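You operate a simulated robot arm through the tools that you are given. There is no shell and no other tool. Be economical: measure what you need, move in short steps, check, and stop when the job is done.

You run a simulated robot arm. Do the job below in one go: nothing can be reset, and whatever is moved stays where it is left.

## Task
Try the three white rollers in the hole gauge and sort them.
Fine: those that drop in go in the green tray, those that stand proud in the red tray.

The check looks at the end state, three seconds after you hand in, the way a careful person would. Anything else that was tipped, shoved, dropped, spilled or broken makes it a failure.

## Robot
A 6-joint arm with a two-finger parallel gripper, fixed in place. Base frame: the origin is at the foot of the arm, x ahead of it, y to its left, z up. Readings come in mm, degrees, newtons and seconds.
With the tool pointing down near the work surface it reaches from about 480 to 880 mm from the base axis. Its first joint turns from -115.0 to 115.0 degrees. Payload 4.2 kg.
Tool frame: the origin (TCP) lies between the finger pads and is the grasp point; the fingertips stand 23 mm ahead of it; z points along the fingers, y is the line along which they close. Largest opening 94 mm; finger width 38, thickness 10; the body of the gripper, 54 by 96 mm, starts 39 mm behind the TCP.
Orientation is told as [roll, pitch, yaw] about the base's x, y, z axes, in that order, counted from this pose: with the fingers straight down and closing along the base's y, the tool's x points along the base's -x, its y along +y and its z along -z.

## Interface
- The arm moves only by the tool drive_tool. Its arguments are lists of equal length, an entry for each row: "delta_pos": the shift along the tool's x, y, z in mm, a list of three; "angular": the turn, a rotation vector about the tool's x, y, z in degrees, a list of three; "jaw": the gripper command, from -1 (fully open) to 1 (shut), values between in proportion. In form: {"delta_pos": [[x, y, z], ...], "angular": [[ax, ay, az], ...], "jaw": [jaw, ...]}. A call has 1 to 8 rows; each row is the pose to reach, as a shift and turn from the pose commanded when the call began, along the tool's axes at that moment. A row lasts 0.2 s, in which the tool goes at most 50 mm and 8.6 degrees; a call with a longer step from one row to the next is refused whole, and so is a gripper value outside its range. A pose out of reach is approached as far as the arm can. The call stops where the force on the tool passes 40 N (or 10 N more than at its start, if that is more) or the arm is blocked; 0.2 s more then pass. The fingers move at their own pace (about 108 mm/s each) and stop on an object; they squeeze with about 32 N. The grip force told is the motor's: it shows also when the fingers shut on nothing. Time passes only in rows, and 0.2 s behind the last, so rows that repeat a pose let the fingers close. It gives the time, the measured TCP pose, the force on the tool (base axes), the opening and the grip force at its end, in the units of the frame above (readings bear some noise).
- Cameras (640 x 400 px; columns grow to the right, rows downward): "scene" is fixed at [404, 664.2, 1614.7]; the picture's right is [-0.93, -0.37, 0.00], its down [-0.23, 0.58, -0.79] and it looks along [0.29, -0.73, -0.62] (base axes); focal length 366 px, centre (320, 200). "wrist" rides on the gripper at [86, 16, -75] in the tool frame; the picture's right is [-0.18, 0.98, 0.00], its down [-0.58, -0.11, -0.81] and it looks along [-0.79, -0.15, 0.59] (tool axes); focal length 243 px, centre (320, 200). There is no depth. A picture from a camera that has moved, and an enlarged one, comes with that camera's place and axes in the base frame and with its lens. The place of the scene camera against the robot may be out by one fixed shift of up to 18 mm in any direction.
- grab_frame(camera): a new picture of that camera. It takes no simulated time.
- move_column(by): slides the trunk up (or, below 0, down) by that many mm; the arm rides with it, the base frame stays. It gives what a move gives, with no picture.
- zoom(camera, box): a new picture of the part [left, top, right, bottom] of that camera's present view, enlarged. It takes no simulated time.
- job_done(): hands the job in; it is judged then, once.

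Work in short steps. Places have to be worked out from the pictures, the camera data and where the tool is seen: move nearer, look again, correct. Check each grasp and each placing, and mend what went wrong. You have 120 turns and 68 pictures in all, those below and enlarged ones among them. Open the gripper and draw the arm clear of the work before you hand the job in, unless the task says otherwise; then end with one line.

The tools are called after "Request:" as a command line: name --argument value ..., lists and objects as JSON in quotes. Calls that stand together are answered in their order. drive_tool: Moves the arm, as the interface text tells. Its arguments: {"type":"object","properties":{"delta_pos":{"type":"array","items":{"type":"array","items":{"type":"number"}}},"angular":{"type":"array","items":{"type":"array","items":{"type":"number"}}},"jaw":{"type":"array","items":{"type":"number"}}},"required":["delta_pos","angular","jaw"]} The other tools are called the same way: move_column (by) slides the trunk up or down; grab_frame (camera) takes a picture; zoom (camera, box) takes an enlarged picture of a part of a camera's view; job_done () hands the job in.

At the start:

```text
clock: 0.0
tcp_pos: [516.7, -310.7, 1158.9]
tcp_rot: [0.0, 0.0, 0.0]
ft_force: [-0.6, -0.4, -0.4]
opening: 93.7
finger_force: 0.1
trunk travel left (down, up): [-750.0, 240.0]
```

scene: 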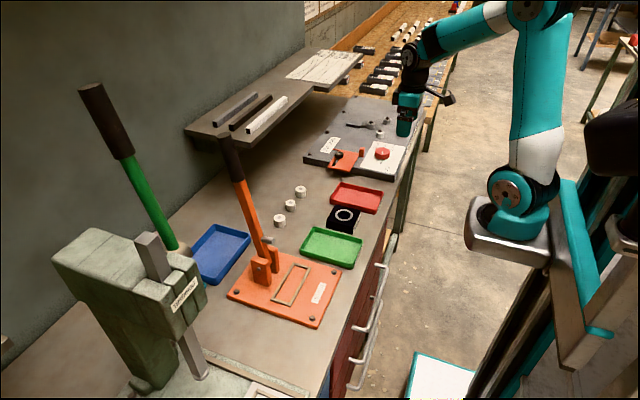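
wrist: 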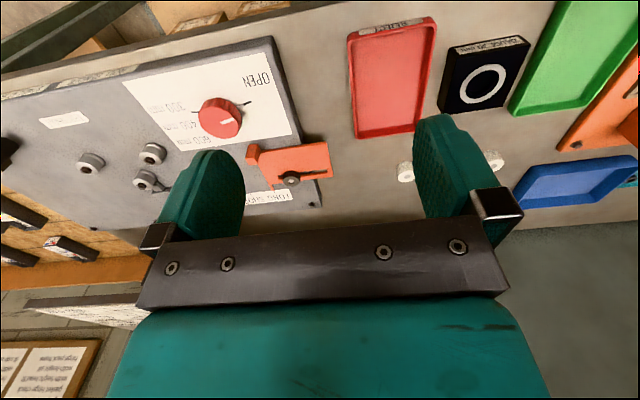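

The scene shows three white rollers, a black gauge, and the green and red trays. I'll enlarge that area to measure.

Request:
zoom --camera "scene" --box '[260, 160, 400, 270]'

Request:
zoom --camera "wrist" --box '[340, 0, 640, 200]'

```text
3.64 times, centred on (330, 215) of scene
camera zoom: at [404.0, 664.2, 1614.7], right [-0.93, -0.37, 0.0], down [-0.23, 0.58, -0.79], along [0.29, -0.73, -0.62], focal length 1332 px, centre (284, 146)
```

zoom: 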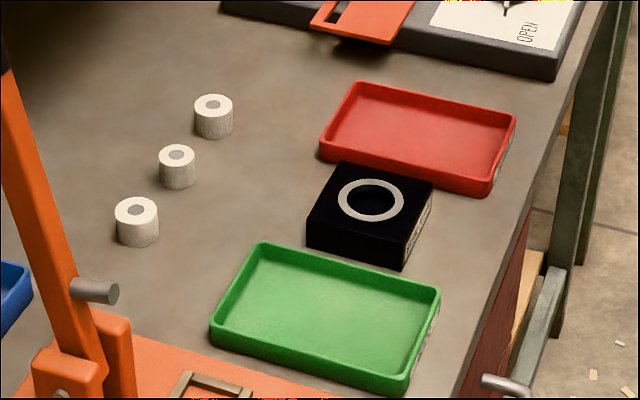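

```text
2.00 times, centred on (490, 100) of wrist
camera zoom: at [430.5, -294.1, 1233.1], right [0.18, 0.98, 0.0], down [0.58, -0.11, 0.81], along [0.79, -0.15, -0.59], focal length 485 px, centre (-20, 400)
```

zoom: 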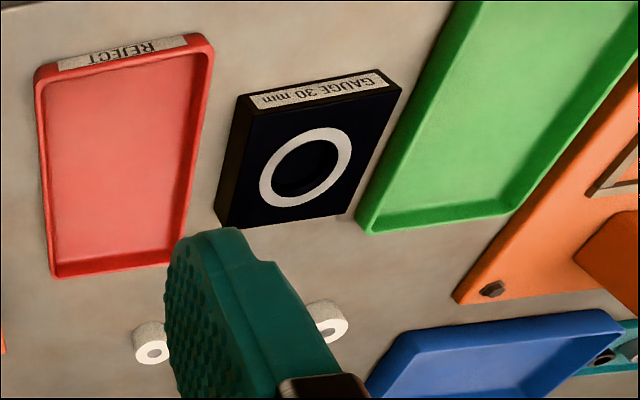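

Rough places: rollers about (808, −185), (806, −108), (807, −33); gauge hole about (635, −103); red tray (633, −226); green (633, 6). I move over toward the gauge, staying high, to look again.

Request:
drive_tool --delta_pos '[[-8, 42, 0], [-16, 84, 0], [-24, 126, 10], [-32, 168, 30], [-40, 208, 50], [-43, 208, 80]]' --angular '[[0, 0, 0], [0, 0, 0], [0, 0, 0], [0, 0, 0], [0, 0, 0], [0, 0, 0]]' --jaw '[-1, -1, -1, -1, -1, -1]'

Request:
grab_frame --camera "wrist"

Request:
grab_frame --camera "scene"

```text
clock: 1.4
tcp_pos: [559.8, -101.4, 1079.4]
tcp_rot: [0.0, -0.2, -0.2]
ft_force: [-0.3, 0.0, 0.1]
opening: 94.1
finger_force: 0.1
trunk travel left (down, up): [-750.0, 240.0]
```

```text
63 pictures are left
camera wrist: at [473.1, -84.0, 1153.3], right [0.19, 0.98, 0.0], down [0.58, -0.11, 0.81], along [0.79, -0.15, -0.59], focal length 243 px, centre (320, 200)
```

wrist: 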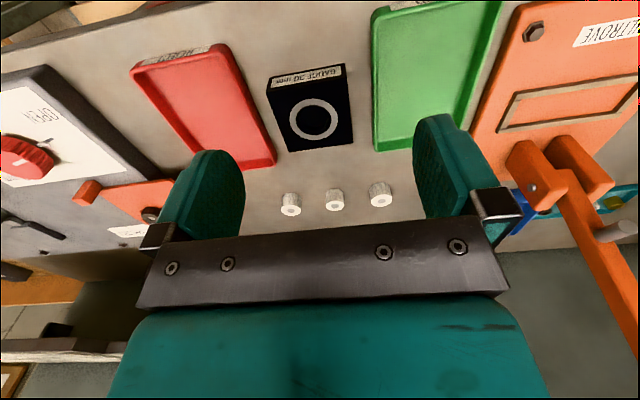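

```text
62 pictures are left
```

scene: 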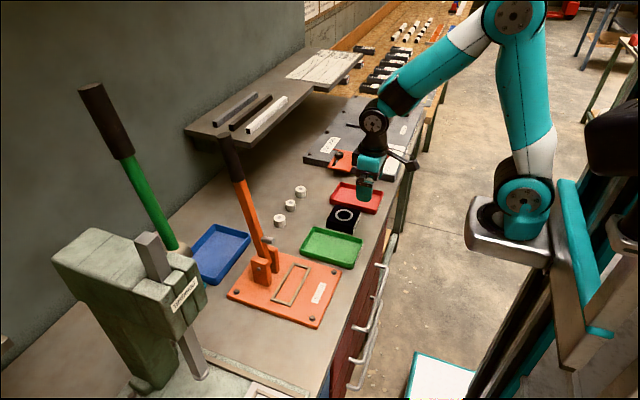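

The wrist view puts the hole near (633, −121) and the rollers near (797, −197), (799, −121), (799, −48). I part-open the jaw to 60 mm so the fingers clear the neighbours, then move toward the middle roller at height.

Request:
drive_tool --delta_pos '[[-45, -5, 0], [-90, -10, 10], [-130, -15, 30], [-165, -19, 60], [-190, -19, 90], [-190, -19, 90]]' --angular '[[0, 0, 0], [0, 0, 0], [0, 0, 0], [0, 0, 0], [0, 0, 0], [0, 0, 0]]' --jaw '[-0.28, -0.28, -0.28, -0.28, -0.28, -0.28]'

Request:
grab_frame --camera "wrist"

```text
clock: 2.8
tcp_pos: [748.8, -120.1, 988.0]
tcp_rot: [0.0, 0.1, 0.1]
ft_force: [0.0, 0.0, 1.1]
opening: 60.5
finger_force: 0.0
trunk travel left (down, up): [-750.0, 240.0]
```

```text
61 pictures are left
camera wrist: at [661.8, -103.7, 1062.5], right [0.18, 0.98, 0.0], down [0.58, -0.11, 0.81], along [0.79, -0.15, -0.59], focal length 243 px, centre (320, 200)
```

wrist: 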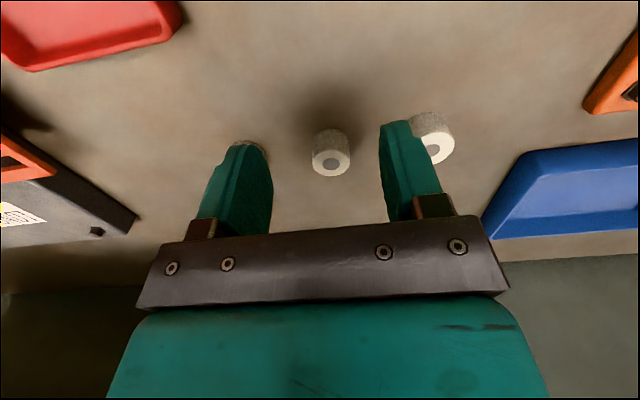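

The middle roller is about 22 mm tall and 30 mm across, near (797, −120.5). I move over it at z ≈ 960 and look.

Request:
drive_tool --delta_pos '[[-24, 0, 0], [-48, 0, 10], [-48, 0, 28], [-48, 0, 28]]' --angular '[[0, 0, 0], [0, 0, 0], [0, 0, 0], [0, 0, 0]]' --jaw '[-0.28, -0.28, -0.28, -0.28]'

Request:
grab_frame --camera "wrist"

```text
clock: 3.8
tcp_pos: [799.6, -120.1, 961.6]
tcp_rot: [-0.1, -0.1, -0.1]
ft_force: [0.4, 0.2, 0.0]
opening: 60.1
finger_force: 0.0
trunk travel left (down, up): [-750.0, 240.0]
```

```text
60 pictures are left
camera wrist: at [712.6, -104.7, 1035.7], right [0.18, 0.98, 0.0], down [0.58, -0.11, 0.81], along [0.79, -0.15, -0.59], focal length 243 px, centre (320, 200)
```

wrist: 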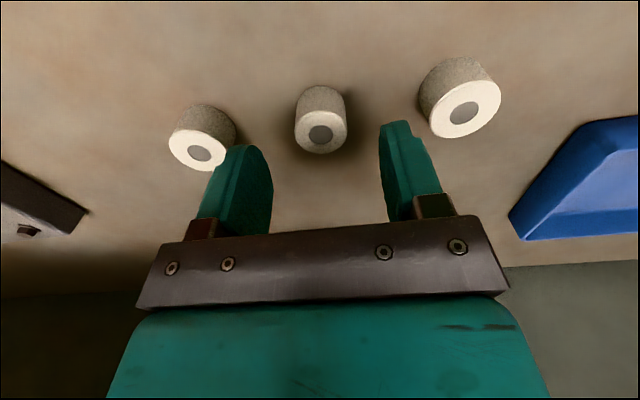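

The roller axis works out at (800, −120.7), right under the TCP, so I lower to z ≈ 932 and close.

Request:
drive_tool --delta_pos '[[0, 0, 15], [0, 0, 29], [0, 0, 29], [0, 0, 29], [0, 0, 29], [0, 0, 29]]' --angular '[[0, 0, 0], [0, 0, 0], [0, 0, 0], [0, 0, 0], [0, 0, 0], [0, 0, 0]]' --jaw '[-0.28, -0.28, -0.28, 1, 1, 1]'

Request:
grab_frame --camera "wrist"

```text
clock: 5.2
tcp_pos: [799.1, -120.2, 931.4]
tcp_rot: [-0.1, 0.1, -0.1]
ft_force: [-0.2, 0.0, 0.4]
opening: 27.6
finger_force: 32.3
trunk travel left (down, up): [-750.0, 240.0]
```

```text
59 pictures are left
camera wrist: at [711.8, -104.3, 1007.0], right [0.18, 0.98, 0.0], down [0.58, -0.11, 0.81], along [0.79, -0.15, -0.59], focal length 243 px, centre (320, 200)
```

wrist: 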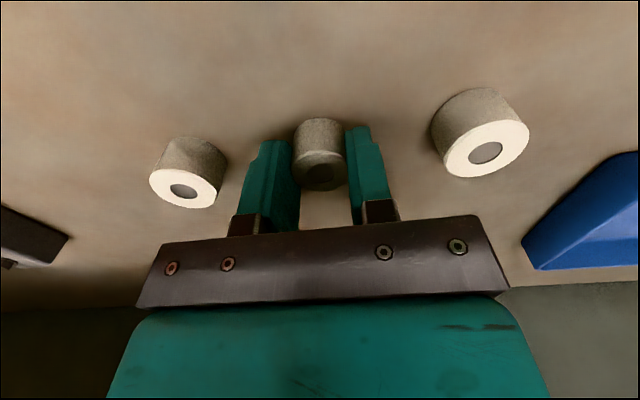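

The grip reads 27.6 mm with full force. I lift and carry the roller back toward the gauge.

Request:
drive_tool --delta_pos '[[0, 0, -35], [0, 0, -70], [40, 0, -75], [85, 0, -75], [130, 0, -75], [164, 0, -75], [164, 0, -75]]' --angular '[[0, 0, 0], [0, 0, 0], [0, 0, 0], [0, 0, 0], [0, 0, 0], [0, 0, 0], [0, 0, 0]]' --jaw '[1, 1, 1, 1, 1, 1, 1]'

Request:
grab_frame --camera "wrist"

Request:
zoom --camera "scene" --box '[260, 140, 400, 250]'

```text
clock: 6.8
tcp_pos: [632.5, -121.2, 1007.1]
tcp_rot: [0.1, 0.0, 0.0]
ft_force: [0.2, 0.5, -0.3]
opening: 27.3
finger_force: 32.3
trunk travel left (down, up): [-750.0, 240.0]
```

```text
58 pictures are left
camera wrist: at [545.9, -105.1, 1080.6], right [0.18, 0.98, 0.0], down [0.58, -0.11, 0.81], along [0.79, -0.15, -0.59], focal length 243 px, centre (320, 200)
```

wrist: 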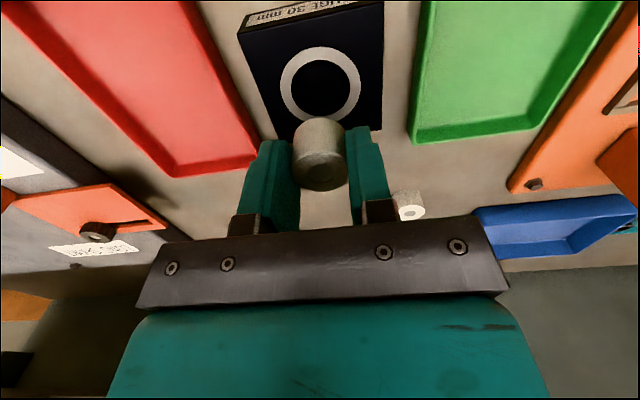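

```text
3.64 times, centred on (330, 195) of scene
camera zoom: at [404.0, 664.2, 1614.7], right [-0.93, -0.37, 0.0], down [-0.23, 0.58, -0.79], along [0.29, -0.73, -0.62], focal length 1332 px, centre (284, 218)
```

zoom: 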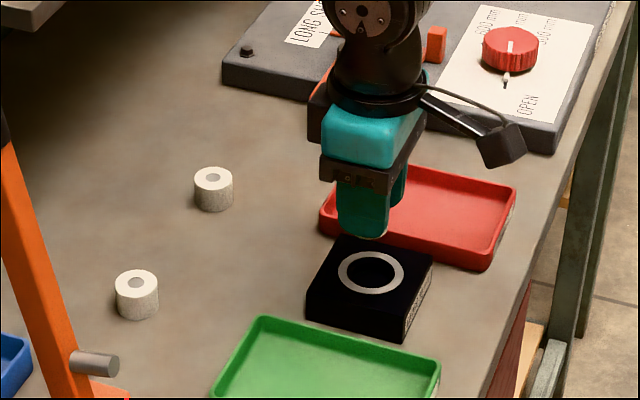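

The roller hangs just above the hole, so I'll enlarge the wrist view to measure the hole itself.

Request:
zoom --camera "wrist" --box '[220, 0, 420, 125]'

Request:
zoom --camera "scene" --box '[315, 190, 375, 240]'

```text
3.20 times, centred on (320, 62) of wrist
camera zoom: at [545.9, -105.1, 1080.6], right [0.18, 0.98, 0.0], down [0.58, -0.11, 0.81], along [0.79, -0.15, -0.59], focal length 776 px, centre (320, 640)
```

zoom: 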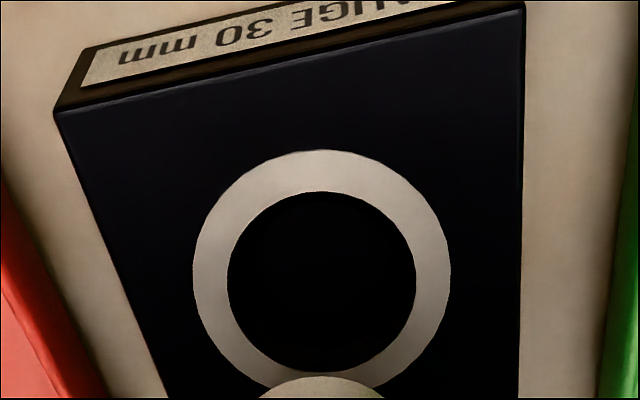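

```text
8.00 times, centred on (345, 215) of scene
camera zoom: at [404.0, 664.2, 1614.7], right [-0.93, -0.37, 0.0], down [-0.23, 0.58, -0.79], along [0.29, -0.73, -0.62], focal length 2929 px, centre (120, 80)
```

zoom: 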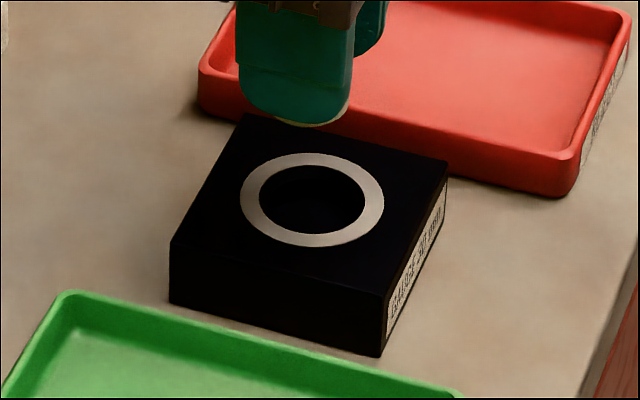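

Gauge top is about z = 927.5 and the hole centre about (629, −120.5). I lower until the roller's bottom is a few mm above the gauge and check the alignment.

Request:
drive_tool --delta_pos '[[4, 0.5, 20], [4, 0.5, 40], [4, 0.5, 40]]' --angular '[[0, 0, 0], [0, 0, 0], [0, 0, 0]]' --jaw '[1, 1, 1]'

Request:
zoom --camera "wrist" --box '[220, 80, 420, 205]'

Request:
zoom --camera "scene" --box '[315, 190, 375, 240]'

```text
clock: 7.6
tcp_pos: [629.5, -120.3, 966.5]
tcp_rot: [0.0, 0.1, 0.0]
ft_force: [0.8, 0.0, 0.1]
opening: 27.4
finger_force: 31.9
trunk travel left (down, up): [-750.0, 240.0]
```

```text
3.20 times, centred on (320, 142) of wrist
camera zoom: at [542.1, -103.9, 1040.2], right [0.18, 0.98, 0.0], down [0.58, -0.11, 0.81], along [0.79, -0.15, -0.59], focal length 776 px, centre (320, 384)
```

zoom: 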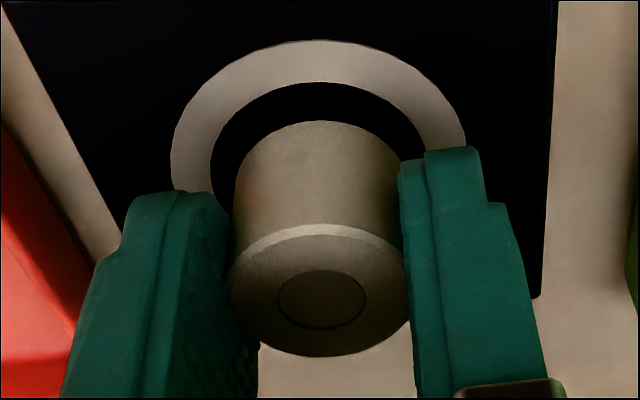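

```text
8.00 times, centred on (345, 215) of scene
camera zoom: at [404.0, 664.2, 1614.7], right [-0.93, -0.37, 0.0], down [-0.23, 0.58, -0.79], along [0.29, -0.73, -0.62], focal length 2929 px, centre (120, 80)
```

zoom: 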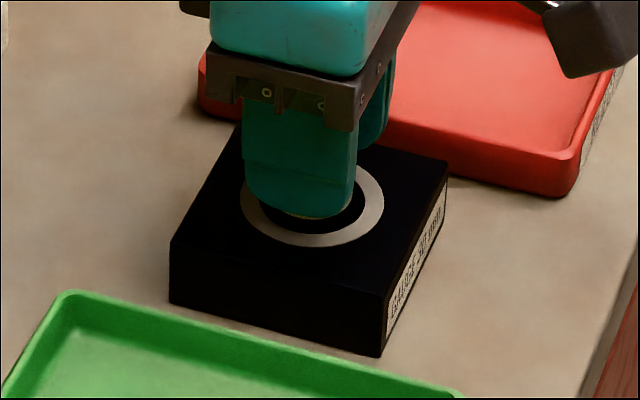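

Alignment across looks good. I lower gently in small steps, watching the force.

Request:
drive_tool --delta_pos '[[0, 0, 4], [0, 0, 7], [0, 0, 9], [0, 0, 11], [0, 0, 12.5]]' --angular '[[0, 0, 0], [0, 0, 0], [0, 0, 0], [0, 0, 0], [0, 0, 0]]' --jaw '[1, 1, 1, 1, 1]'

Request:
zoom --camera "wrist" --box '[220, 80, 420, 205]'

Request:
zoom --camera "scene" --box '[315, 190, 375, 240]'

```text
clock: 8.8
tcp_pos: [628.9, -120.6, 954.4]
tcp_rot: [0.0, 0.1, 0.0]
ft_force: [-3.5, 2.1, 0.7]
opening: 27.7
finger_force: 32.2
trunk travel left (down, up): [-750.0, 240.0]
```

```text
3.20 times, centred on (320, 142) of wrist
camera zoom: at [542.7, -104.5, 1029.1], right [0.18, 0.98, 0.0], down [0.58, -0.11, 0.81], along [0.79, -0.15, -0.59], focal length 776 px, centre (320, 384)
```

zoom: 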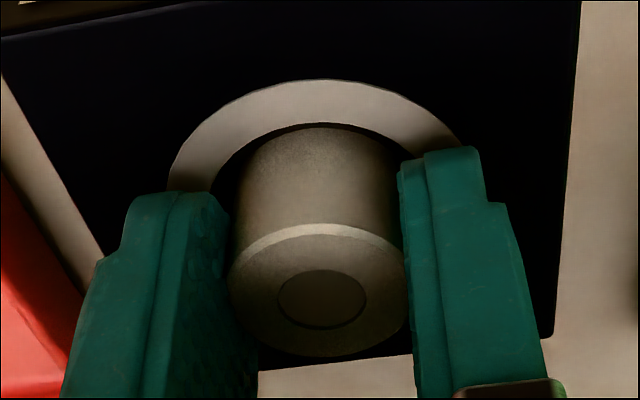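

```text
8.00 times, centred on (345, 215) of scene
camera zoom: at [404.0, 664.2, 1614.7], right [-0.93, -0.37, 0.0], down [-0.23, 0.58, -0.79], along [0.29, -0.73, -0.62], focal length 2929 px, centre (120, 80)
```

zoom: 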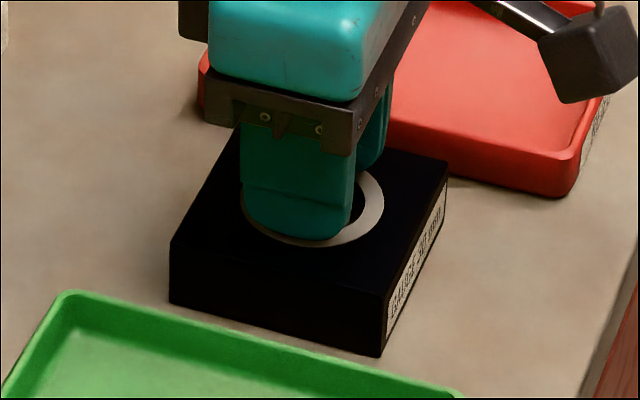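

The vertical force is nil but there is about 4 N sideways, as if the roller touches the hole wall. I ease that way and go 2.5 mm deeper.

Request:
drive_tool --delta_pos '[[0.7, 0.4, 0], [1.2, 0.7, 1.5], [1.2, 0.7, 2.5], [1.2, 0.7, 2.5]]' --angular '[[0, 0, 0], [0, 0, 0], [0, 0, 0], [0, 0, 0]]' --jaw '[1, 1, 1, 1]'

Request:
zoom --camera "wrist" --box '[220, 80, 420, 205]'

```text
clock: 9.8
tcp_pos: [629.3, -120.9, 953.1]
tcp_rot: [0.1, -0.1, -0.2]
ft_force: [-0.6, -0.6, 15.5]
opening: 27.5
finger_force: 31.9
trunk travel left (down, up): [-750.0, 240.0]
```

```text
3.20 times, centred on (320, 142) of wrist
camera zoom: at [542.1, -104.6, 1027.3], right [0.18, 0.98, 0.0], down [0.58, -0.11, 0.81], along [0.79, -0.15, -0.59], focal length 776 px, centre (320, 384)
```

zoom: 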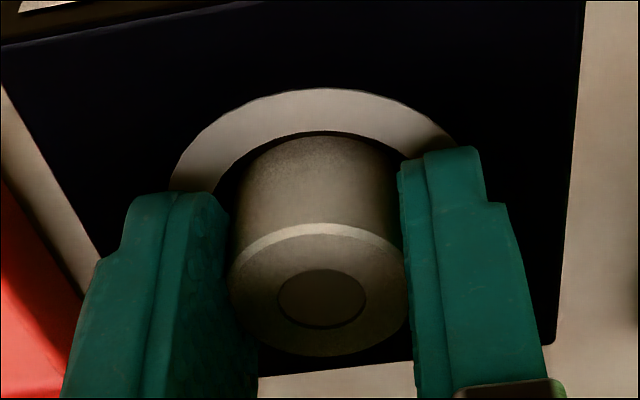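

Now 15 N upward at z 953. The fingertips may be on the gauge top, or the roller may be on a step, so I'll set it on the table and regrasp higher to test deeper. First I lift straight out.

Request:
drive_tool --delta_pos '[[0, 0, -10], [0, 0, -50], [-45, 0, -50], [-90, 0, -50], [-121, 0, -40], [-121, 0, 0], [-121, 0, 12], [-121, 0, 18.5]]' --angular '[[0, 0, 0], [0, 0, 0], [0, 0, 0], [0, 0, 0], [0, 0, 0], [0, 0, 0], [0, 0, 0], [0, 0, 0]]' --jaw '[1, 1, 1, 1, 1, 1, 1, 1]'

Request:
grab_frame --camera "wrist"

```text
clock: 11.6
tcp_pos: [750.7, -118.5, 934.0]
tcp_rot: [-0.1, -0.1, 0.0]
ft_force: [0.3, 0.2, -0.6]
opening: 27.4
finger_force: 32.1
trunk travel left (down, up): [-750.0, 240.0]
```

```text
49 pictures are left
camera wrist: at [663.8, -103.3, 1008.3], right [0.18, 0.98, 0.0], down [0.58, -0.11, 0.81], along [0.79, -0.15, -0.59], focal length 243 px, centre (320, 200)
```

wrist: 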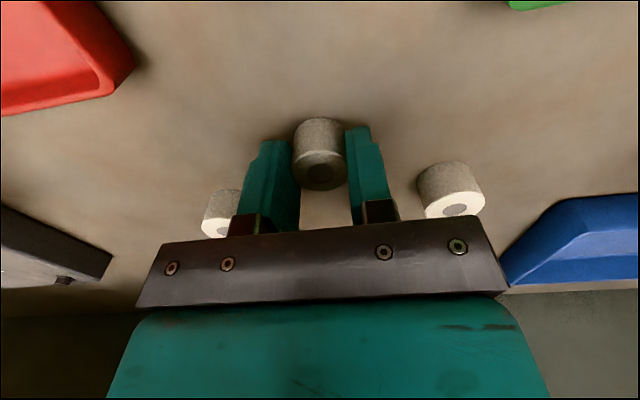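

It's about 1–2 mm above the table. I lower to touch.

Request:
drive_tool --delta_pos '[[0, 0, 0.8], [0, 0, 1.6], [0, 0, 1.6]]' --angular '[[0, 0, 0], [0, 0, 0], [0, 0, 0]]' --jaw '[1, 1, 1]'

```text
clock: 12.4
tcp_pos: [750.1, -119.9, 932.7]
tcp_rot: [0.0, -0.1, 0.0]
ft_force: [-0.5, 0.0, 14.5]
opening: 27.5
finger_force: 32.2
trunk travel left (down, up): [-750.0, 240.0]
```

It's on the table (14 N). I open, rise 7 mm and regrip near the top.

Request:
drive_tool --delta_pos '[[0, 0, -0.5], [0, 0, -0.5], [0, 0, -4], [0, 0, -7], [0, 0, -7], [0, 0, -7], [0, 0, -7]]' --angular '[[0, 0, 0], [0, 0, 0], [0, 0, 0], [0, 0, 0], [0, 0, 0], [0, 0, 0], [0, 0, 0]]' --jaw '[0.1, 0.1, 0.1, 0.1, 1, 1, 1]'

Request:
zoom --camera "wrist" --box '[220, 80, 420, 205]'

```text
clock: 14.0
tcp_pos: [750.0, -120.3, 939.1]
tcp_rot: [0.0, 0.0, 0.0]
ft_force: [0.3, 0.4, -0.2]
opening: 27.5
finger_force: 31.4
trunk travel left (down, up): [-750.0, 240.0]
```

```text
3.20 times, centred on (320, 142) of wrist
camera zoom: at [664.2, -103.5, 1013.3], right [0.18, 0.98, 0.0], down [0.58, -0.11, 0.81], along [0.79, -0.15, -0.59], focal length 776 px, centre (320, 384)
```

zoom: 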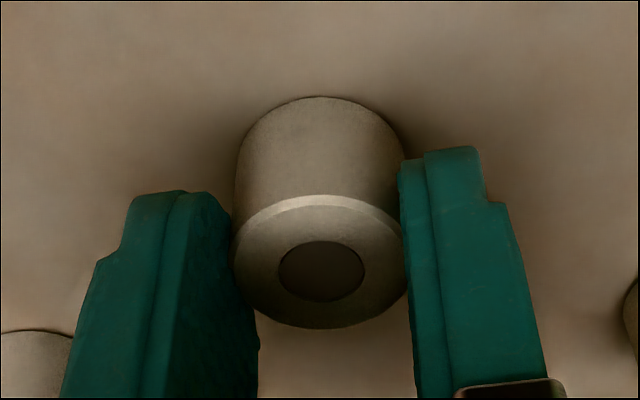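

Regripped near the top, leaving about 16 mm of roller exposed below the tips. I carry it back over the hole.

Request:
drive_tool --delta_pos '[[0, 0, -30], [0, 0, -55], [45, 0, -55], [90, 0, -55], [121, 0, -55], [121, 0, -40], [121, 0, -33]]' --angular '[[0, 0, 0], [0, 0, 0], [0, 0, 0], [0, 0, 0], [0, 0, 0], [0, 0, 0], [0, 0, 0]]' --jaw '[1, 1, 1, 1, 1, 1, 1]'

Request:
zoom --camera "wrist" --box '[220, 80, 420, 205]'

```text
clock: 15.6
tcp_pos: [628.6, -121.3, 972.0]
tcp_rot: [0.0, 0.0, 0.0]
ft_force: [0.1, 0.1, -0.2]
opening: 27.5
finger_force: 31.8
trunk travel left (down, up): [-750.0, 240.0]
```

```text
3.20 times, centred on (320, 142) of wrist
camera zoom: at [541.6, -104.9, 1045.6], right [0.18, 0.98, 0.0], down [0.58, -0.11, 0.81], along [0.79, -0.15, -0.59], focal length 776 px, centre (320, 384)
```

zoom: 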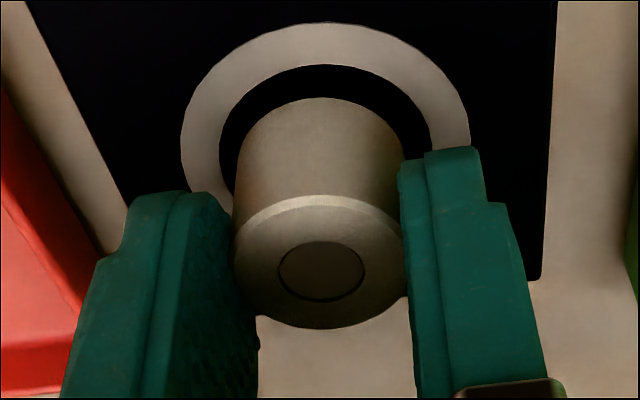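

The hole centre appears about 0.7 mm to the +y side. I correct that and lower slowly to about 10 mm insertion.

Request:
drive_tool --delta_pos '[[0, 0.7, 3], [0, 0.7, 6], [0, 0.7, 8], [0, 0.7, 10], [0, 0.7, 12], [0, 0.7, 14], [0, 0.7, 14]]' --angular '[[0, 0, 0], [0, 0, 0], [0, 0, 0], [0, 0, 0], [0, 0, 0], [0, 0, 0], [0, 0, 0]]' --jaw '[1, 1, 1, 1, 1, 1, 1]'

Request:
zoom --camera "wrist" --box '[220, 80, 420, 205]'

```text
clock: 17.2
tcp_pos: [628.9, -118.8, 956.9]
tcp_rot: [-0.1, -0.2, -0.1]
ft_force: [-1.7, -2.2, 22.4]
opening: 27.8
finger_force: 32.1
trunk travel left (down, up): [-750.0, 240.0]
```

```text
3.20 times, centred on (320, 142) of wrist
camera zoom: at [541.6, -103.4, 1032.0], right [0.19, 0.98, 0.0], down [0.58, -0.11, 0.81], along [0.79, -0.15, -0.59], focal length 776 px, centre (320, 384)
```

zoom: 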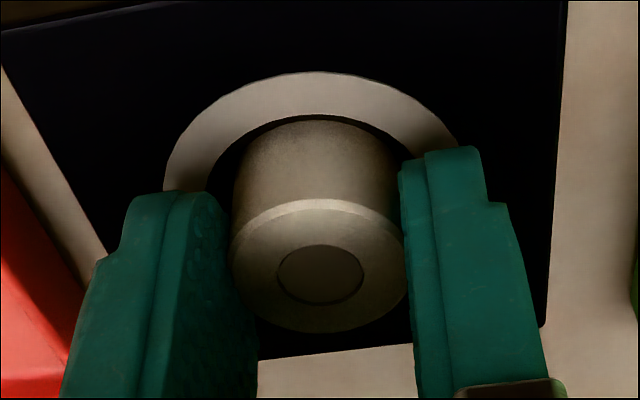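

The roller is blocked at about the same bottom level (~z 919) as before, with the tips well clear of the gauge. Something inside is stopping it, so I lift and study the hole.

Request:
drive_tool --delta_pos '[[0, 0, -20], [0, 0, -50], [25, 0, -70], [25, 0, -70]]' --angular '[[0, 0, 0], [0, 0, 0], [0, 0, 0], [0, 0, 0]]' --jaw '[1, 1, 1, 1]'

Request:
zoom --camera "scene" --box '[331, 203, 357, 225]'

Request:
zoom --camera "wrist" --box '[270, 40, 380, 135]'

```text
clock: 18.2
tcp_pos: [603.6, -120.2, 1026.8]
tcp_rot: [0.0, -0.1, 0.0]
ft_force: [-0.4, 1.1, 0.3]
opening: 27.6
finger_force: 32.1
trunk travel left (down, up): [-750.0, 240.0]
```

```text
16.00 times, centred on (344, 214) of scene
camera zoom: at [404.0, 664.2, 1614.7], right [-0.93, -0.37, 0.0], down [-0.23, 0.58, -0.79], along [0.29, -0.73, -0.62], focal length 5859 px, centre (-64, -24)
```

zoom: 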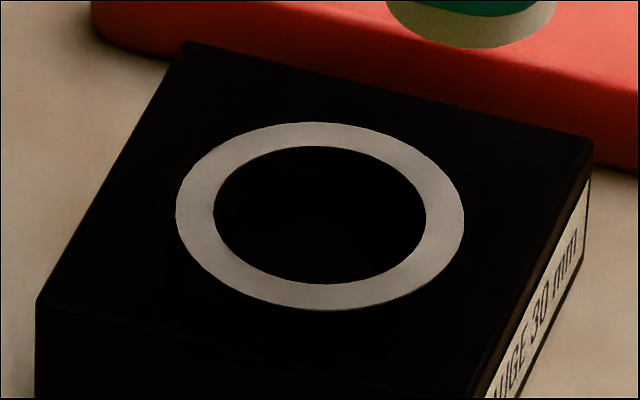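

```text
4.21 times, centred on (325, 88) of wrist
camera zoom: at [516.7, -103.4, 1100.8], right [0.18, 0.98, 0.0], down [0.58, -0.11, 0.81], along [0.79, -0.15, -0.59], focal length 1022 px, centre (299, 674)
```

zoom: 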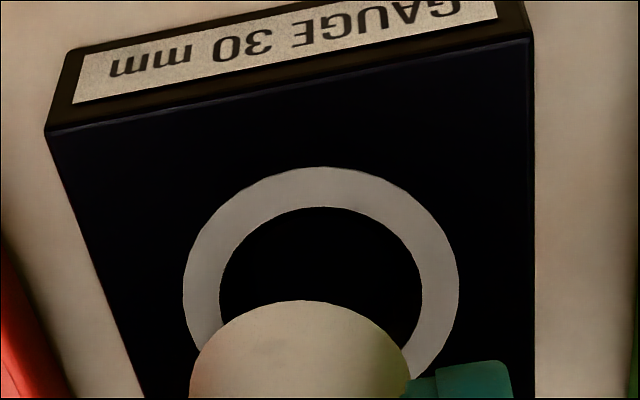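

The roller's bottom went ~7 mm below the gauge's top face at both tries, so it looks like a shallow pocket it enters. The rim will tell for the others. I'll provisionally carry this roller to the green tray (roughly x 550–712, y −50…50) and look before setting it down.

Request:
drive_tool --delta_pos '[[-15, 40, 0], [-30, 80, 0], [-52, 119, 0], [-52, 119, 40], [-52, 119, 68], [-52, 119, 68]]' --angular '[[0, 0, 0], [0, 0, 0], [0, 0, 0], [0, 0, 0], [0, 0, 0], [0, 0, 0]]' --jaw '[1, 1, 1, 1, 1, 1]'

Request:
grab_frame --camera "wrist"

```text
clock: 19.6
tcp_pos: [657.8, 1.5, 958.0]
tcp_rot: [0.1, 0.0, -0.1]
ft_force: [0.3, 0.1, -0.4]
opening: 27.4
finger_force: 31.8
trunk travel left (down, up): [-750.0, 240.0]
```

```text
43 pictures are left
camera wrist: at [570.8, 16.9, 1031.9], right [0.18, 0.98, 0.0], down [0.58, -0.11, 0.81], along [0.79, -0.15, -0.59], focal length 243 px, centre (320, 200)
```

wrist: 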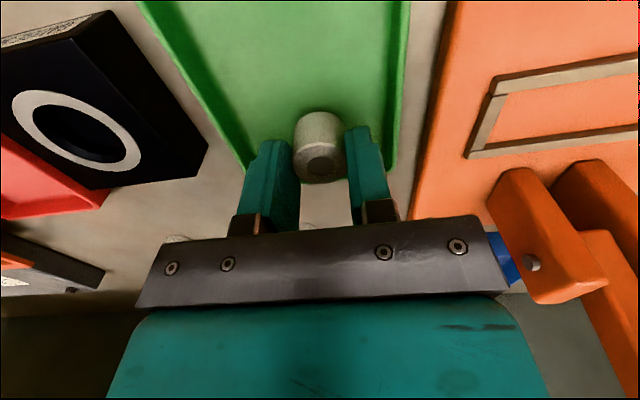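

Roller is centred in the green tray. I lower until it touches.

Request:
drive_tool --delta_pos '[[0, 0, 8], [0, 0, 14], [0, 0, 16], [0, 0, 17.5]]' --angular '[[0, 0, 0], [0, 0, 0], [0, 0, 0], [0, 0, 0]]' --jaw '[1, 1, 1, 1]'

```text
clock: 20.6
tcp_pos: [656.9, -1.3, 940.2]
tcp_rot: [0.0, -0.1, -0.1]
ft_force: [-0.3, 0.4, 5.1]
opening: 27.7
finger_force: 31.7
trunk travel left (down, up): [-750.0, 240.0]
```

Touching at 5 N, so I release and rise.

Request:
drive_tool --delta_pos '[[0, 0, 0], [0, 0, 0], [0, 0, -10], [0, 0, -50], [0, 0, -80]]' --angular '[[0, 0, 0], [0, 0, 0], [0, 0, 0], [0, 0, 0], [0, 0, 0]]' --jaw '[0.05, 0.05, 0.05, 0.05, 0.05]'

Request:
grab_frame --camera "wrist"

```text
clock: 21.8
tcp_pos: [656.7, 2.4, 1021.5]
tcp_rot: [0.0, 0.0, -0.1]
ft_force: [-0.3, 0.3, 0.2]
opening: 44.5
finger_force: 0.1
trunk travel left (down, up): [-750.0, 240.0]
```

```text
42 pictures are left
camera wrist: at [569.1, 17.0, 1096.1], right [0.18, 0.98, 0.0], down [0.58, -0.11, 0.81], along [0.79, -0.15, -0.59], focal length 243 px, centre (320, 200)
```

wrist: 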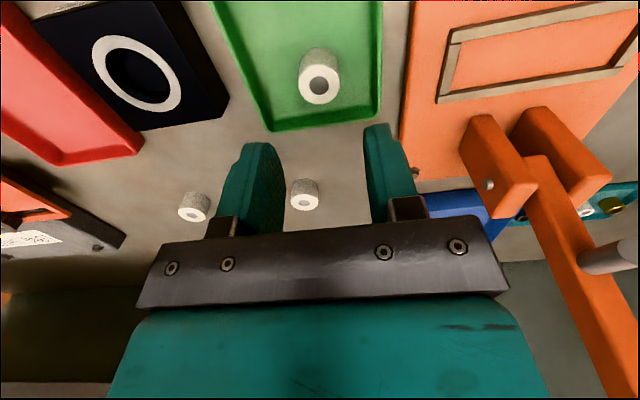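

The roller stands in the green tray. The hole seems to show inner shading from here, so I zoom in on it.

Request:
zoom --camera "wrist" --box '[85, 25, 195, 120]'

```text
4.21 times, centred on (140, 72) of wrist
camera zoom: at [569.1, 17.0, 1096.1], right [0.18, 0.98, 0.0], down [0.58, -0.11, 0.81], along [0.79, -0.15, -0.59], focal length 1022 px, centre (1078, 737)
```

zoom: 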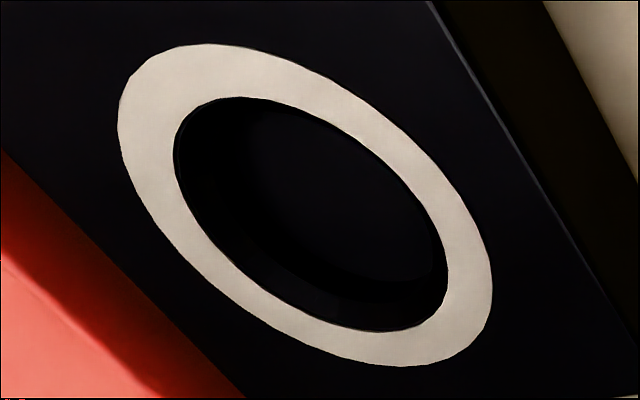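

The pocket is visibly blind and shallow (~8 mm). Next is roller 3, near (800, −45): I move above it with a 60 mm opening.

Request:
drive_tool --delta_pos '[[-40, -10, 0], [-80, -25, 0], [-120, -40, 10], [-143, -44, 40], [-143, -44, 55], [-143, -44, 55]]' --angular '[[0, 0, 0], [0, 0, 0], [0, 0, 0], [0, 0, 0], [0, 0, 0], [0, 0, 0]]' --jaw '[-0.28, -0.28, -0.28, -0.28, -0.28, -0.28]'

Request:
grab_frame --camera "wrist"

```text
clock: 23.2
tcp_pos: [801.0, -42.4, 966.2]
tcp_rot: [0.0, 0.1, -0.1]
ft_force: [-0.3, 0.1, -1.5]
opening: 60.3
finger_force: 0.0
trunk travel left (down, up): [-750.0, 240.0]
```

```text
40 pictures are left
camera wrist: at [713.2, -26.6, 1040.9], right [0.18, 0.98, 0.0], down [0.58, -0.11, 0.81], along [0.79, -0.15, -0.59], focal length 243 px, centre (320, 200)
```

wrist: 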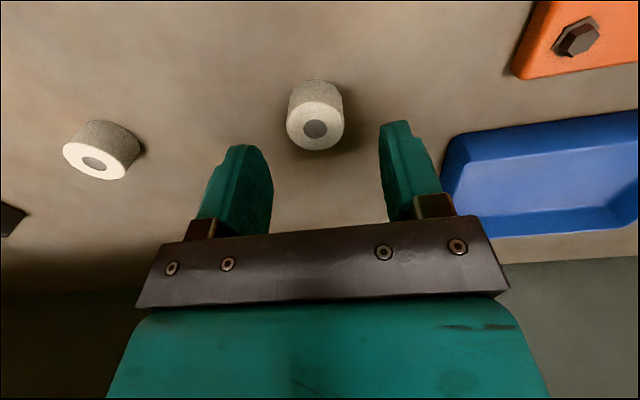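

Roller 3 is at about (800, −45.5). I descend to grip its top ~6–8 mm.

Request:
drive_tool --delta_pos '[[-1, -1.5, 14], [-1, -1.5, 28], [-1, -1.5, 28], [-1, -1.5, 28], [-1, -1.5, 28], [-1, -1.5, 28]]' --angular '[[0, 0, 0], [0, 0, 0], [0, 0, 0], [0, 0, 0], [0, 0, 0], [0, 0, 0]]' --jaw '[-0.28, -0.28, -0.28, 1, 1, 1]'

Request:
zoom --camera "wrist" --box '[220, 80, 420, 205]'

```text
clock: 24.6
tcp_pos: [801.1, -45.3, 938.0]
tcp_rot: [0.0, 0.1, 0.0]
ft_force: [0.0, -1.1, -0.5]
opening: 31.0
finger_force: 32.3
trunk travel left (down, up): [-750.0, 240.0]
```

```text
3.20 times, centred on (320, 142) of wrist
camera zoom: at [714.4, -28.6, 1012.6], right [0.18, 0.98, 0.0], down [0.58, -0.11, 0.81], along [0.79, -0.15, -0.59], focal length 776 px, centre (320, 384)
```

zoom: 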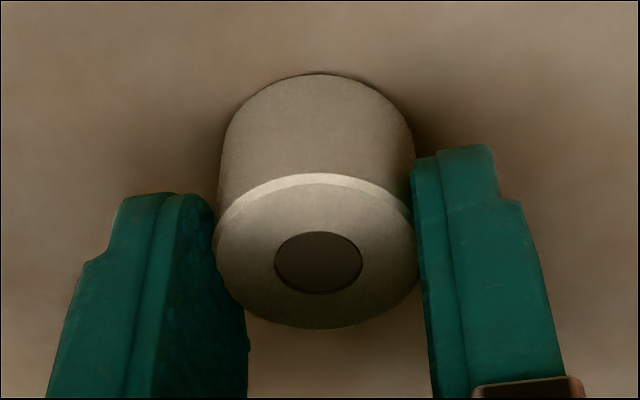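

It's 31.0 mm across, larger than roller 2. I lift it and carry it over the hole.

Request:
drive_tool --delta_pos '[[0, 0, -30], [0, 0, -60], [40, -18, -60], [82, -36, -60], [125, -54, -60], [165, -72, -60], [170.5, -73.7, -50], [170.5, -73.7, -34]]' --angular '[[0, 0, 0], [0, 0, 0], [0, 0, 0], [0, 0, 0], [0, 0, 0], [0, 0, 0], [0, 0, 0], [0, 0, 0]]' --jaw '[1, 1, 1, 1, 1, 1, 1, 1]'

Request:
zoom --camera "wrist" --box '[220, 80, 420, 205]'

```text
clock: 26.4
tcp_pos: [629.1, -120.4, 974.5]
tcp_rot: [0.0, -0.1, 0.0]
ft_force: [-0.6, -0.4, 0.6]
opening: 31.2
finger_force: 31.9
trunk travel left (down, up): [-750.0, 240.0]
```

```text
3.20 times, centred on (320, 142) of wrist
camera zoom: at [543.0, -103.7, 1048.3], right [0.18, 0.98, 0.0], down [0.58, -0.11, 0.81], along [0.79, -0.15, -0.59], focal length 776 px, centre (320, 384)
```

zoom: 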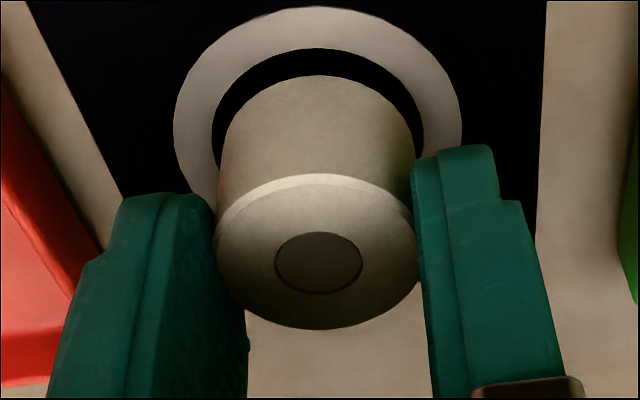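

Lateral alignment looks good; the hole centre is ~1.2 mm further in +x. I correct that and lower slowly.

Request:
drive_tool --delta_pos '[[-1.2, 0, 3], [-1.2, 0, 5], [-1.2, 0, 6.5], [-1.2, 0, 8], [-1.2, 0, 9.5], [-1.2, 0, 9.5]]' --angular '[[0, 0, 0], [0, 0, 0], [0, 0, 0], [0, 0, 0], [0, 0, 0], [0, 0, 0]]' --jaw '[1, 1, 1, 1, 1, 1]'

Request:
zoom --camera "wrist" --box '[220, 80, 420, 205]'

```text
clock: 27.8
tcp_pos: [631.1, -121.1, 965.3]
tcp_rot: [0.1, -0.2, -0.2]
ft_force: [1.9, -6.8, 27.5]
opening: 31.3
finger_force: 31.7
trunk travel left (down, up): [-750.0, 240.0]
```

```text
3.20 times, centred on (320, 142) of wrist
camera zoom: at [544.0, -103.9, 1039.6], right [0.19, 0.98, 0.0], down [0.58, -0.11, 0.81], along [0.79, -0.15, -0.59], focal length 776 px, centre (320, 384)
```

zoom: 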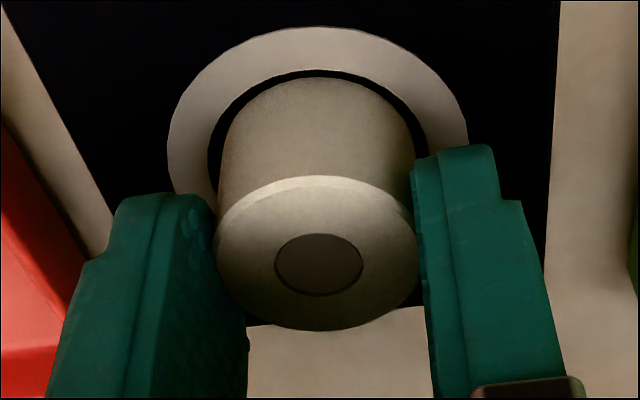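

It's blocked with 27 N at the top level, with a −y side force. To rule out mere misalignment I back off a little and nudge −y with light pressure.

Request:
drive_tool --delta_pos '[[0, 0, -2.5], [0, -0.8, -2.5], [0, -0.8, -1], [0, -0.8, 0.3], [0, -0.8, 0.3]]' --angular '[[0, 0, 0], [0, 0, 0], [0, 0, 0], [0, 0, 0], [0, 0, 0]]' --jaw '[1, 1, 1, 1, 1]'

```text
clock: 29.0
tcp_pos: [631.5, -119.9, 963.9]
tcp_rot: [0.0, -0.1, 0.0]
ft_force: [3.7, -2.1, 26.1]
opening: 31.3
finger_force: 32.2
trunk travel left (down, up): [-750.0, 240.0]
```

Still 26 N, with a slight +x push. I try offset +x by 1 mm.

Request:
drive_tool --delta_pos '[[0, 0, -2.5], [-1, 0, -2.5], [-1, 0, -1], [-1, 0, 0], [-1, 0, 0]]' --angular '[[0, 0, 0], [0, 0, 0], [0, 0, 0], [0, 0, 0], [0, 0, 0]]' --jaw '[1, 1, 1, 1, 1]'

Request:
zoom --camera "wrist" --box '[220, 80, 420, 205]'

```text
clock: 30.2
tcp_pos: [631.0, -120.0, 964.7]
tcp_rot: [0.1, 0.0, -0.1]
ft_force: [-2.3, -3.5, 23.7]
opening: 31.1
finger_force: 32.2
trunk travel left (down, up): [-750.0, 240.0]
```

```text
3.20 times, centred on (320, 142) of wrist
camera zoom: at [544.2, -104.2, 1038.8], right [0.19, 0.98, 0.0], down [0.58, -0.11, 0.81], along [0.79, -0.15, -0.59], focal length 776 px, centre (320, 384)
```

zoom: 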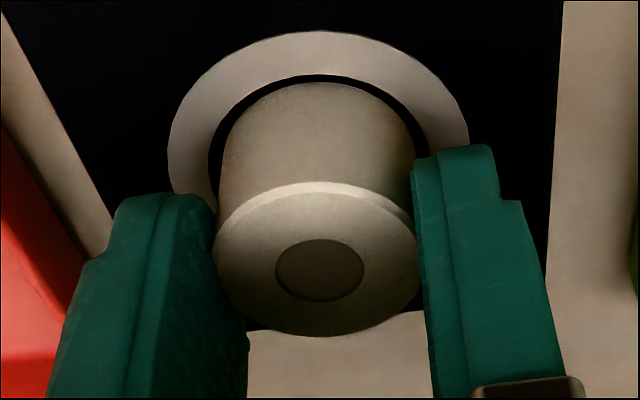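

Blocked everywhere at the gauge's top face while looking centred. For a true test I release it here: the pocket is shallow, so it can be regripped either way.

Request:
drive_tool --delta_pos '[[0, 0, -1.5], [0, 0, -1.5], [0, 0, -1.5], [0, 0, -1.5], [0, 0, -20], [0, 0, -45]]' --angular '[[0, 0, 0], [0, 0, 0], [0, 0, 0], [0, 0, 0], [0, 0, 0], [0, 0, 0]]' --jaw '[1, 0.1, 0.1, 0.1, 0.1, 0.1]'

Request:
zoom --camera "wrist" --box '[220, 40, 420, 165]'

Request:
zoom --camera "scene" --box '[325, 194, 361, 225]'

```text
clock: 31.6
tcp_pos: [632.7, -121.7, 1006.9]
tcp_rot: [0.1, 0.0, 0.0]
ft_force: [1.2, -0.4, -0.2]
opening: 42.2
finger_force: 0.1
trunk travel left (down, up): [-750.0, 240.0]
```

```text
3.20 times, centred on (320, 102) of wrist
camera zoom: at [545.6, -105.5, 1081.6], right [0.18, 0.98, 0.0], down [0.58, -0.11, 0.81], along [0.79, -0.15, -0.59], focal length 776 px, centre (320, 512)
```

zoom: 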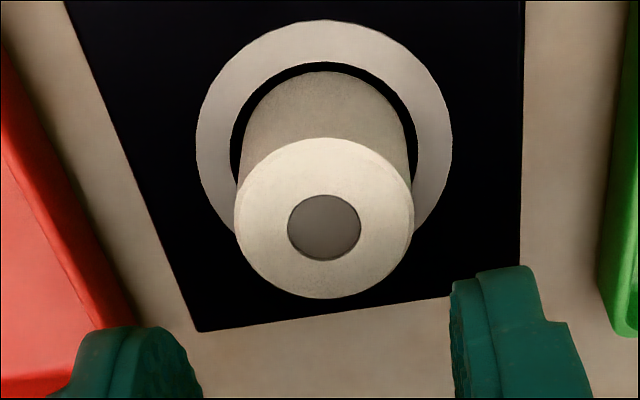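

```text
12.90 times, centred on (343, 210) of scene
camera zoom: at [404.0, 664.2, 1614.7], right [-0.93, -0.37, 0.0], down [-0.23, 0.58, -0.79], along [0.29, -0.73, -0.62], focal length 4725 px, centre (23, 77)
```

zoom: 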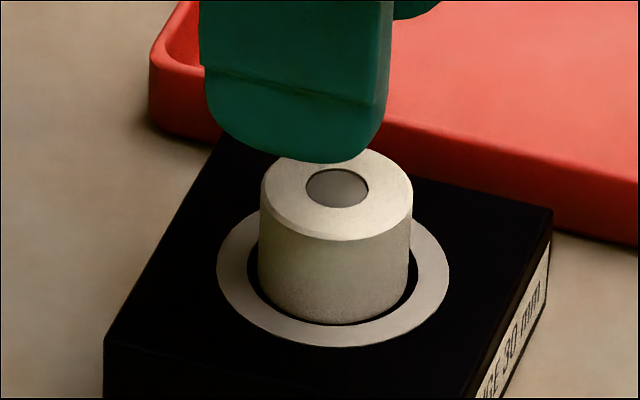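

It clearly stands on the top face (its full ~24 mm height is visible). I regrip it and make one more nudge (−y, +x) under light pressure to be sure.

Request:
drive_tool --delta_pos '[[0, 0, 20], [0, 0, 42.5], [0, 0, 42.5], [0, 0, 42.5], [0, 0, 42.5], [-0.3, -0.7, 43.2], [-0.6, -1.4, 43.8], [-0.6, -1.4, 43.8]]' --angular '[[0, 0, 0], [0, 0, 0], [0, 0, 0], [0, 0, 0], [0, 0, 0], [0, 0, 0], [0, 0, 0], [0, 0, 0]]' --jaw '[0.1, 0.1, 1, 1, 1, 1, 1, 1]'

Request:
zoom --camera "wrist" --box '[220, 80, 420, 205]'

```text
clock: 33.4
tcp_pos: [632.4, -120.7, 966.0]
tcp_rot: [0.0, 0.0, 0.0]
ft_force: [-7.8, 10.8, 29.5]
opening: 31.3
finger_force: 31.6
trunk travel left (down, up): [-750.0, 240.0]
```

```text
3.20 times, centred on (320, 142) of wrist
camera zoom: at [545.2, -104.4, 1040.1], right [0.18, 0.98, 0.0], down [0.58, -0.11, 0.81], along [0.79, -0.15, -0.59], focal length 776 px, centre (320, 384)
```

zoom: 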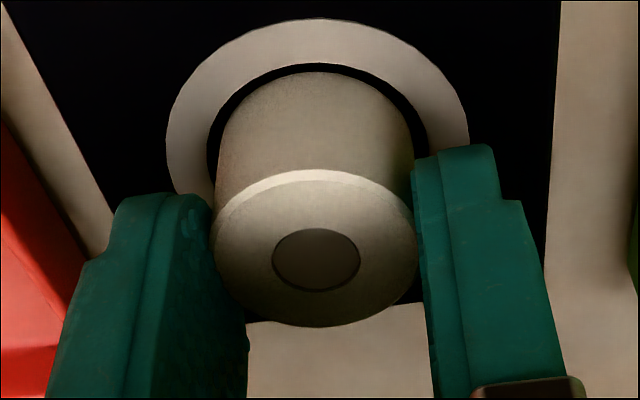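

Blocked again, so roller 3 is a reject. I carry it to the red tray around (655, −240).

Request:
drive_tool --delta_pos '[[0, 0, -15], [0, 0, -45], [-8, -40, -45], [-16, -80, -45], [-23, -118, -45], [-23, -118, -10], [-23, -118, 6], [-23, -118, 6]]' --angular '[[0, 0, 0], [0, 0, 0], [0, 0, 0], [0, 0, 0], [0, 0, 0], [0, 0, 0], [0, 0, 0], [0, 0, 0]]' --jaw '[1, 1, 1, 1, 1, 1, 1, 1]'

Request:
grab_frame --camera "wrist"

```text
clock: 35.2
tcp_pos: [654.9, -240.1, 958.6]
tcp_rot: [-0.1, 0.0, -0.1]
ft_force: [1.2, 0.6, -0.8]
opening: 31.0
finger_force: 32.1
trunk travel left (down, up): [-750.0, 240.0]
```

```text
32 pictures are left
camera wrist: at [568.0, -223.3, 1033.4], right [0.18, 0.98, 0.0], down [0.58, -0.11, 0.81], along [0.79, -0.15, -0.59], focal length 243 px, centre (320, 200)
```

wrist: 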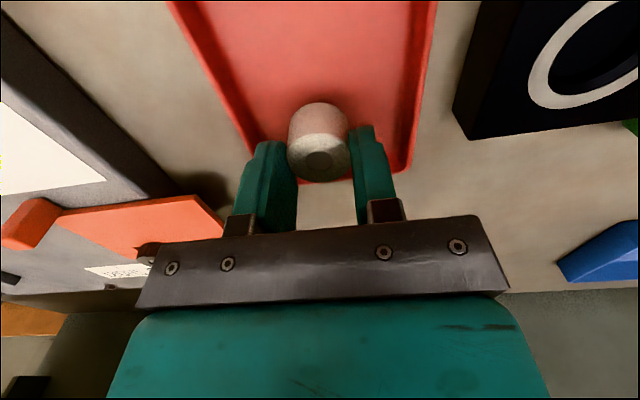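

Roller is over the red tray, slightly to its −y side. I shift +4 mm in y and lower to touch.

Request:
drive_tool --delta_pos '[[0, 4, 6], [0, 4, 12], [0, 4, 14.5], [0, 4, 16.5]]' --angular '[[0, 0, 0], [0, 0, 0], [0, 0, 0], [0, 0, 0]]' --jaw '[1, 1, 1, 1]'

```text
clock: 36.2
tcp_pos: [655.3, -234.9, 943.0]
tcp_rot: [0.1, 0.0, 0.1]
ft_force: [0.5, -0.5, 3.4]
opening: 31.0
finger_force: 31.8
trunk travel left (down, up): [-750.0, 240.0]
```

Touching at 3 N, so I release and rise.

Request:
drive_tool --delta_pos '[[0, 0, 0], [0, 0, 0], [0, 0, -10], [0, 0, -50], [0, 0, -80]]' --angular '[[0, 0, 0], [0, 0, 0], [0, 0, 0], [0, 0, 0], [0, 0, 0]]' --jaw '[0.05, 0.05, 0.05, 0.05, 0.05]'

Request:
grab_frame --camera "wrist"

```text
clock: 37.4
tcp_pos: [656.3, -234.6, 1021.0]
tcp_rot: [0.1, 0.0, -0.1]
ft_force: [-0.3, 0.4, -0.2]
opening: 44.7
finger_force: 0.1
trunk travel left (down, up): [-750.0, 240.0]
```

```text
31 pictures are left
camera wrist: at [568.9, -218.2, 1096.1], right [0.18, 0.98, 0.0], down [0.58, -0.11, 0.81], along [0.79, -0.15, -0.59], focal length 243 px, centre (320, 200)
```

wrist: 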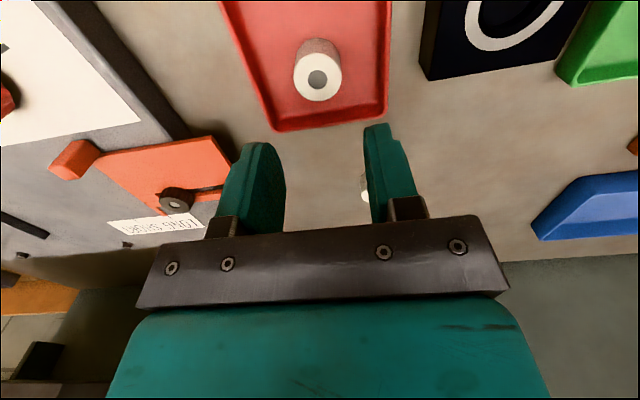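

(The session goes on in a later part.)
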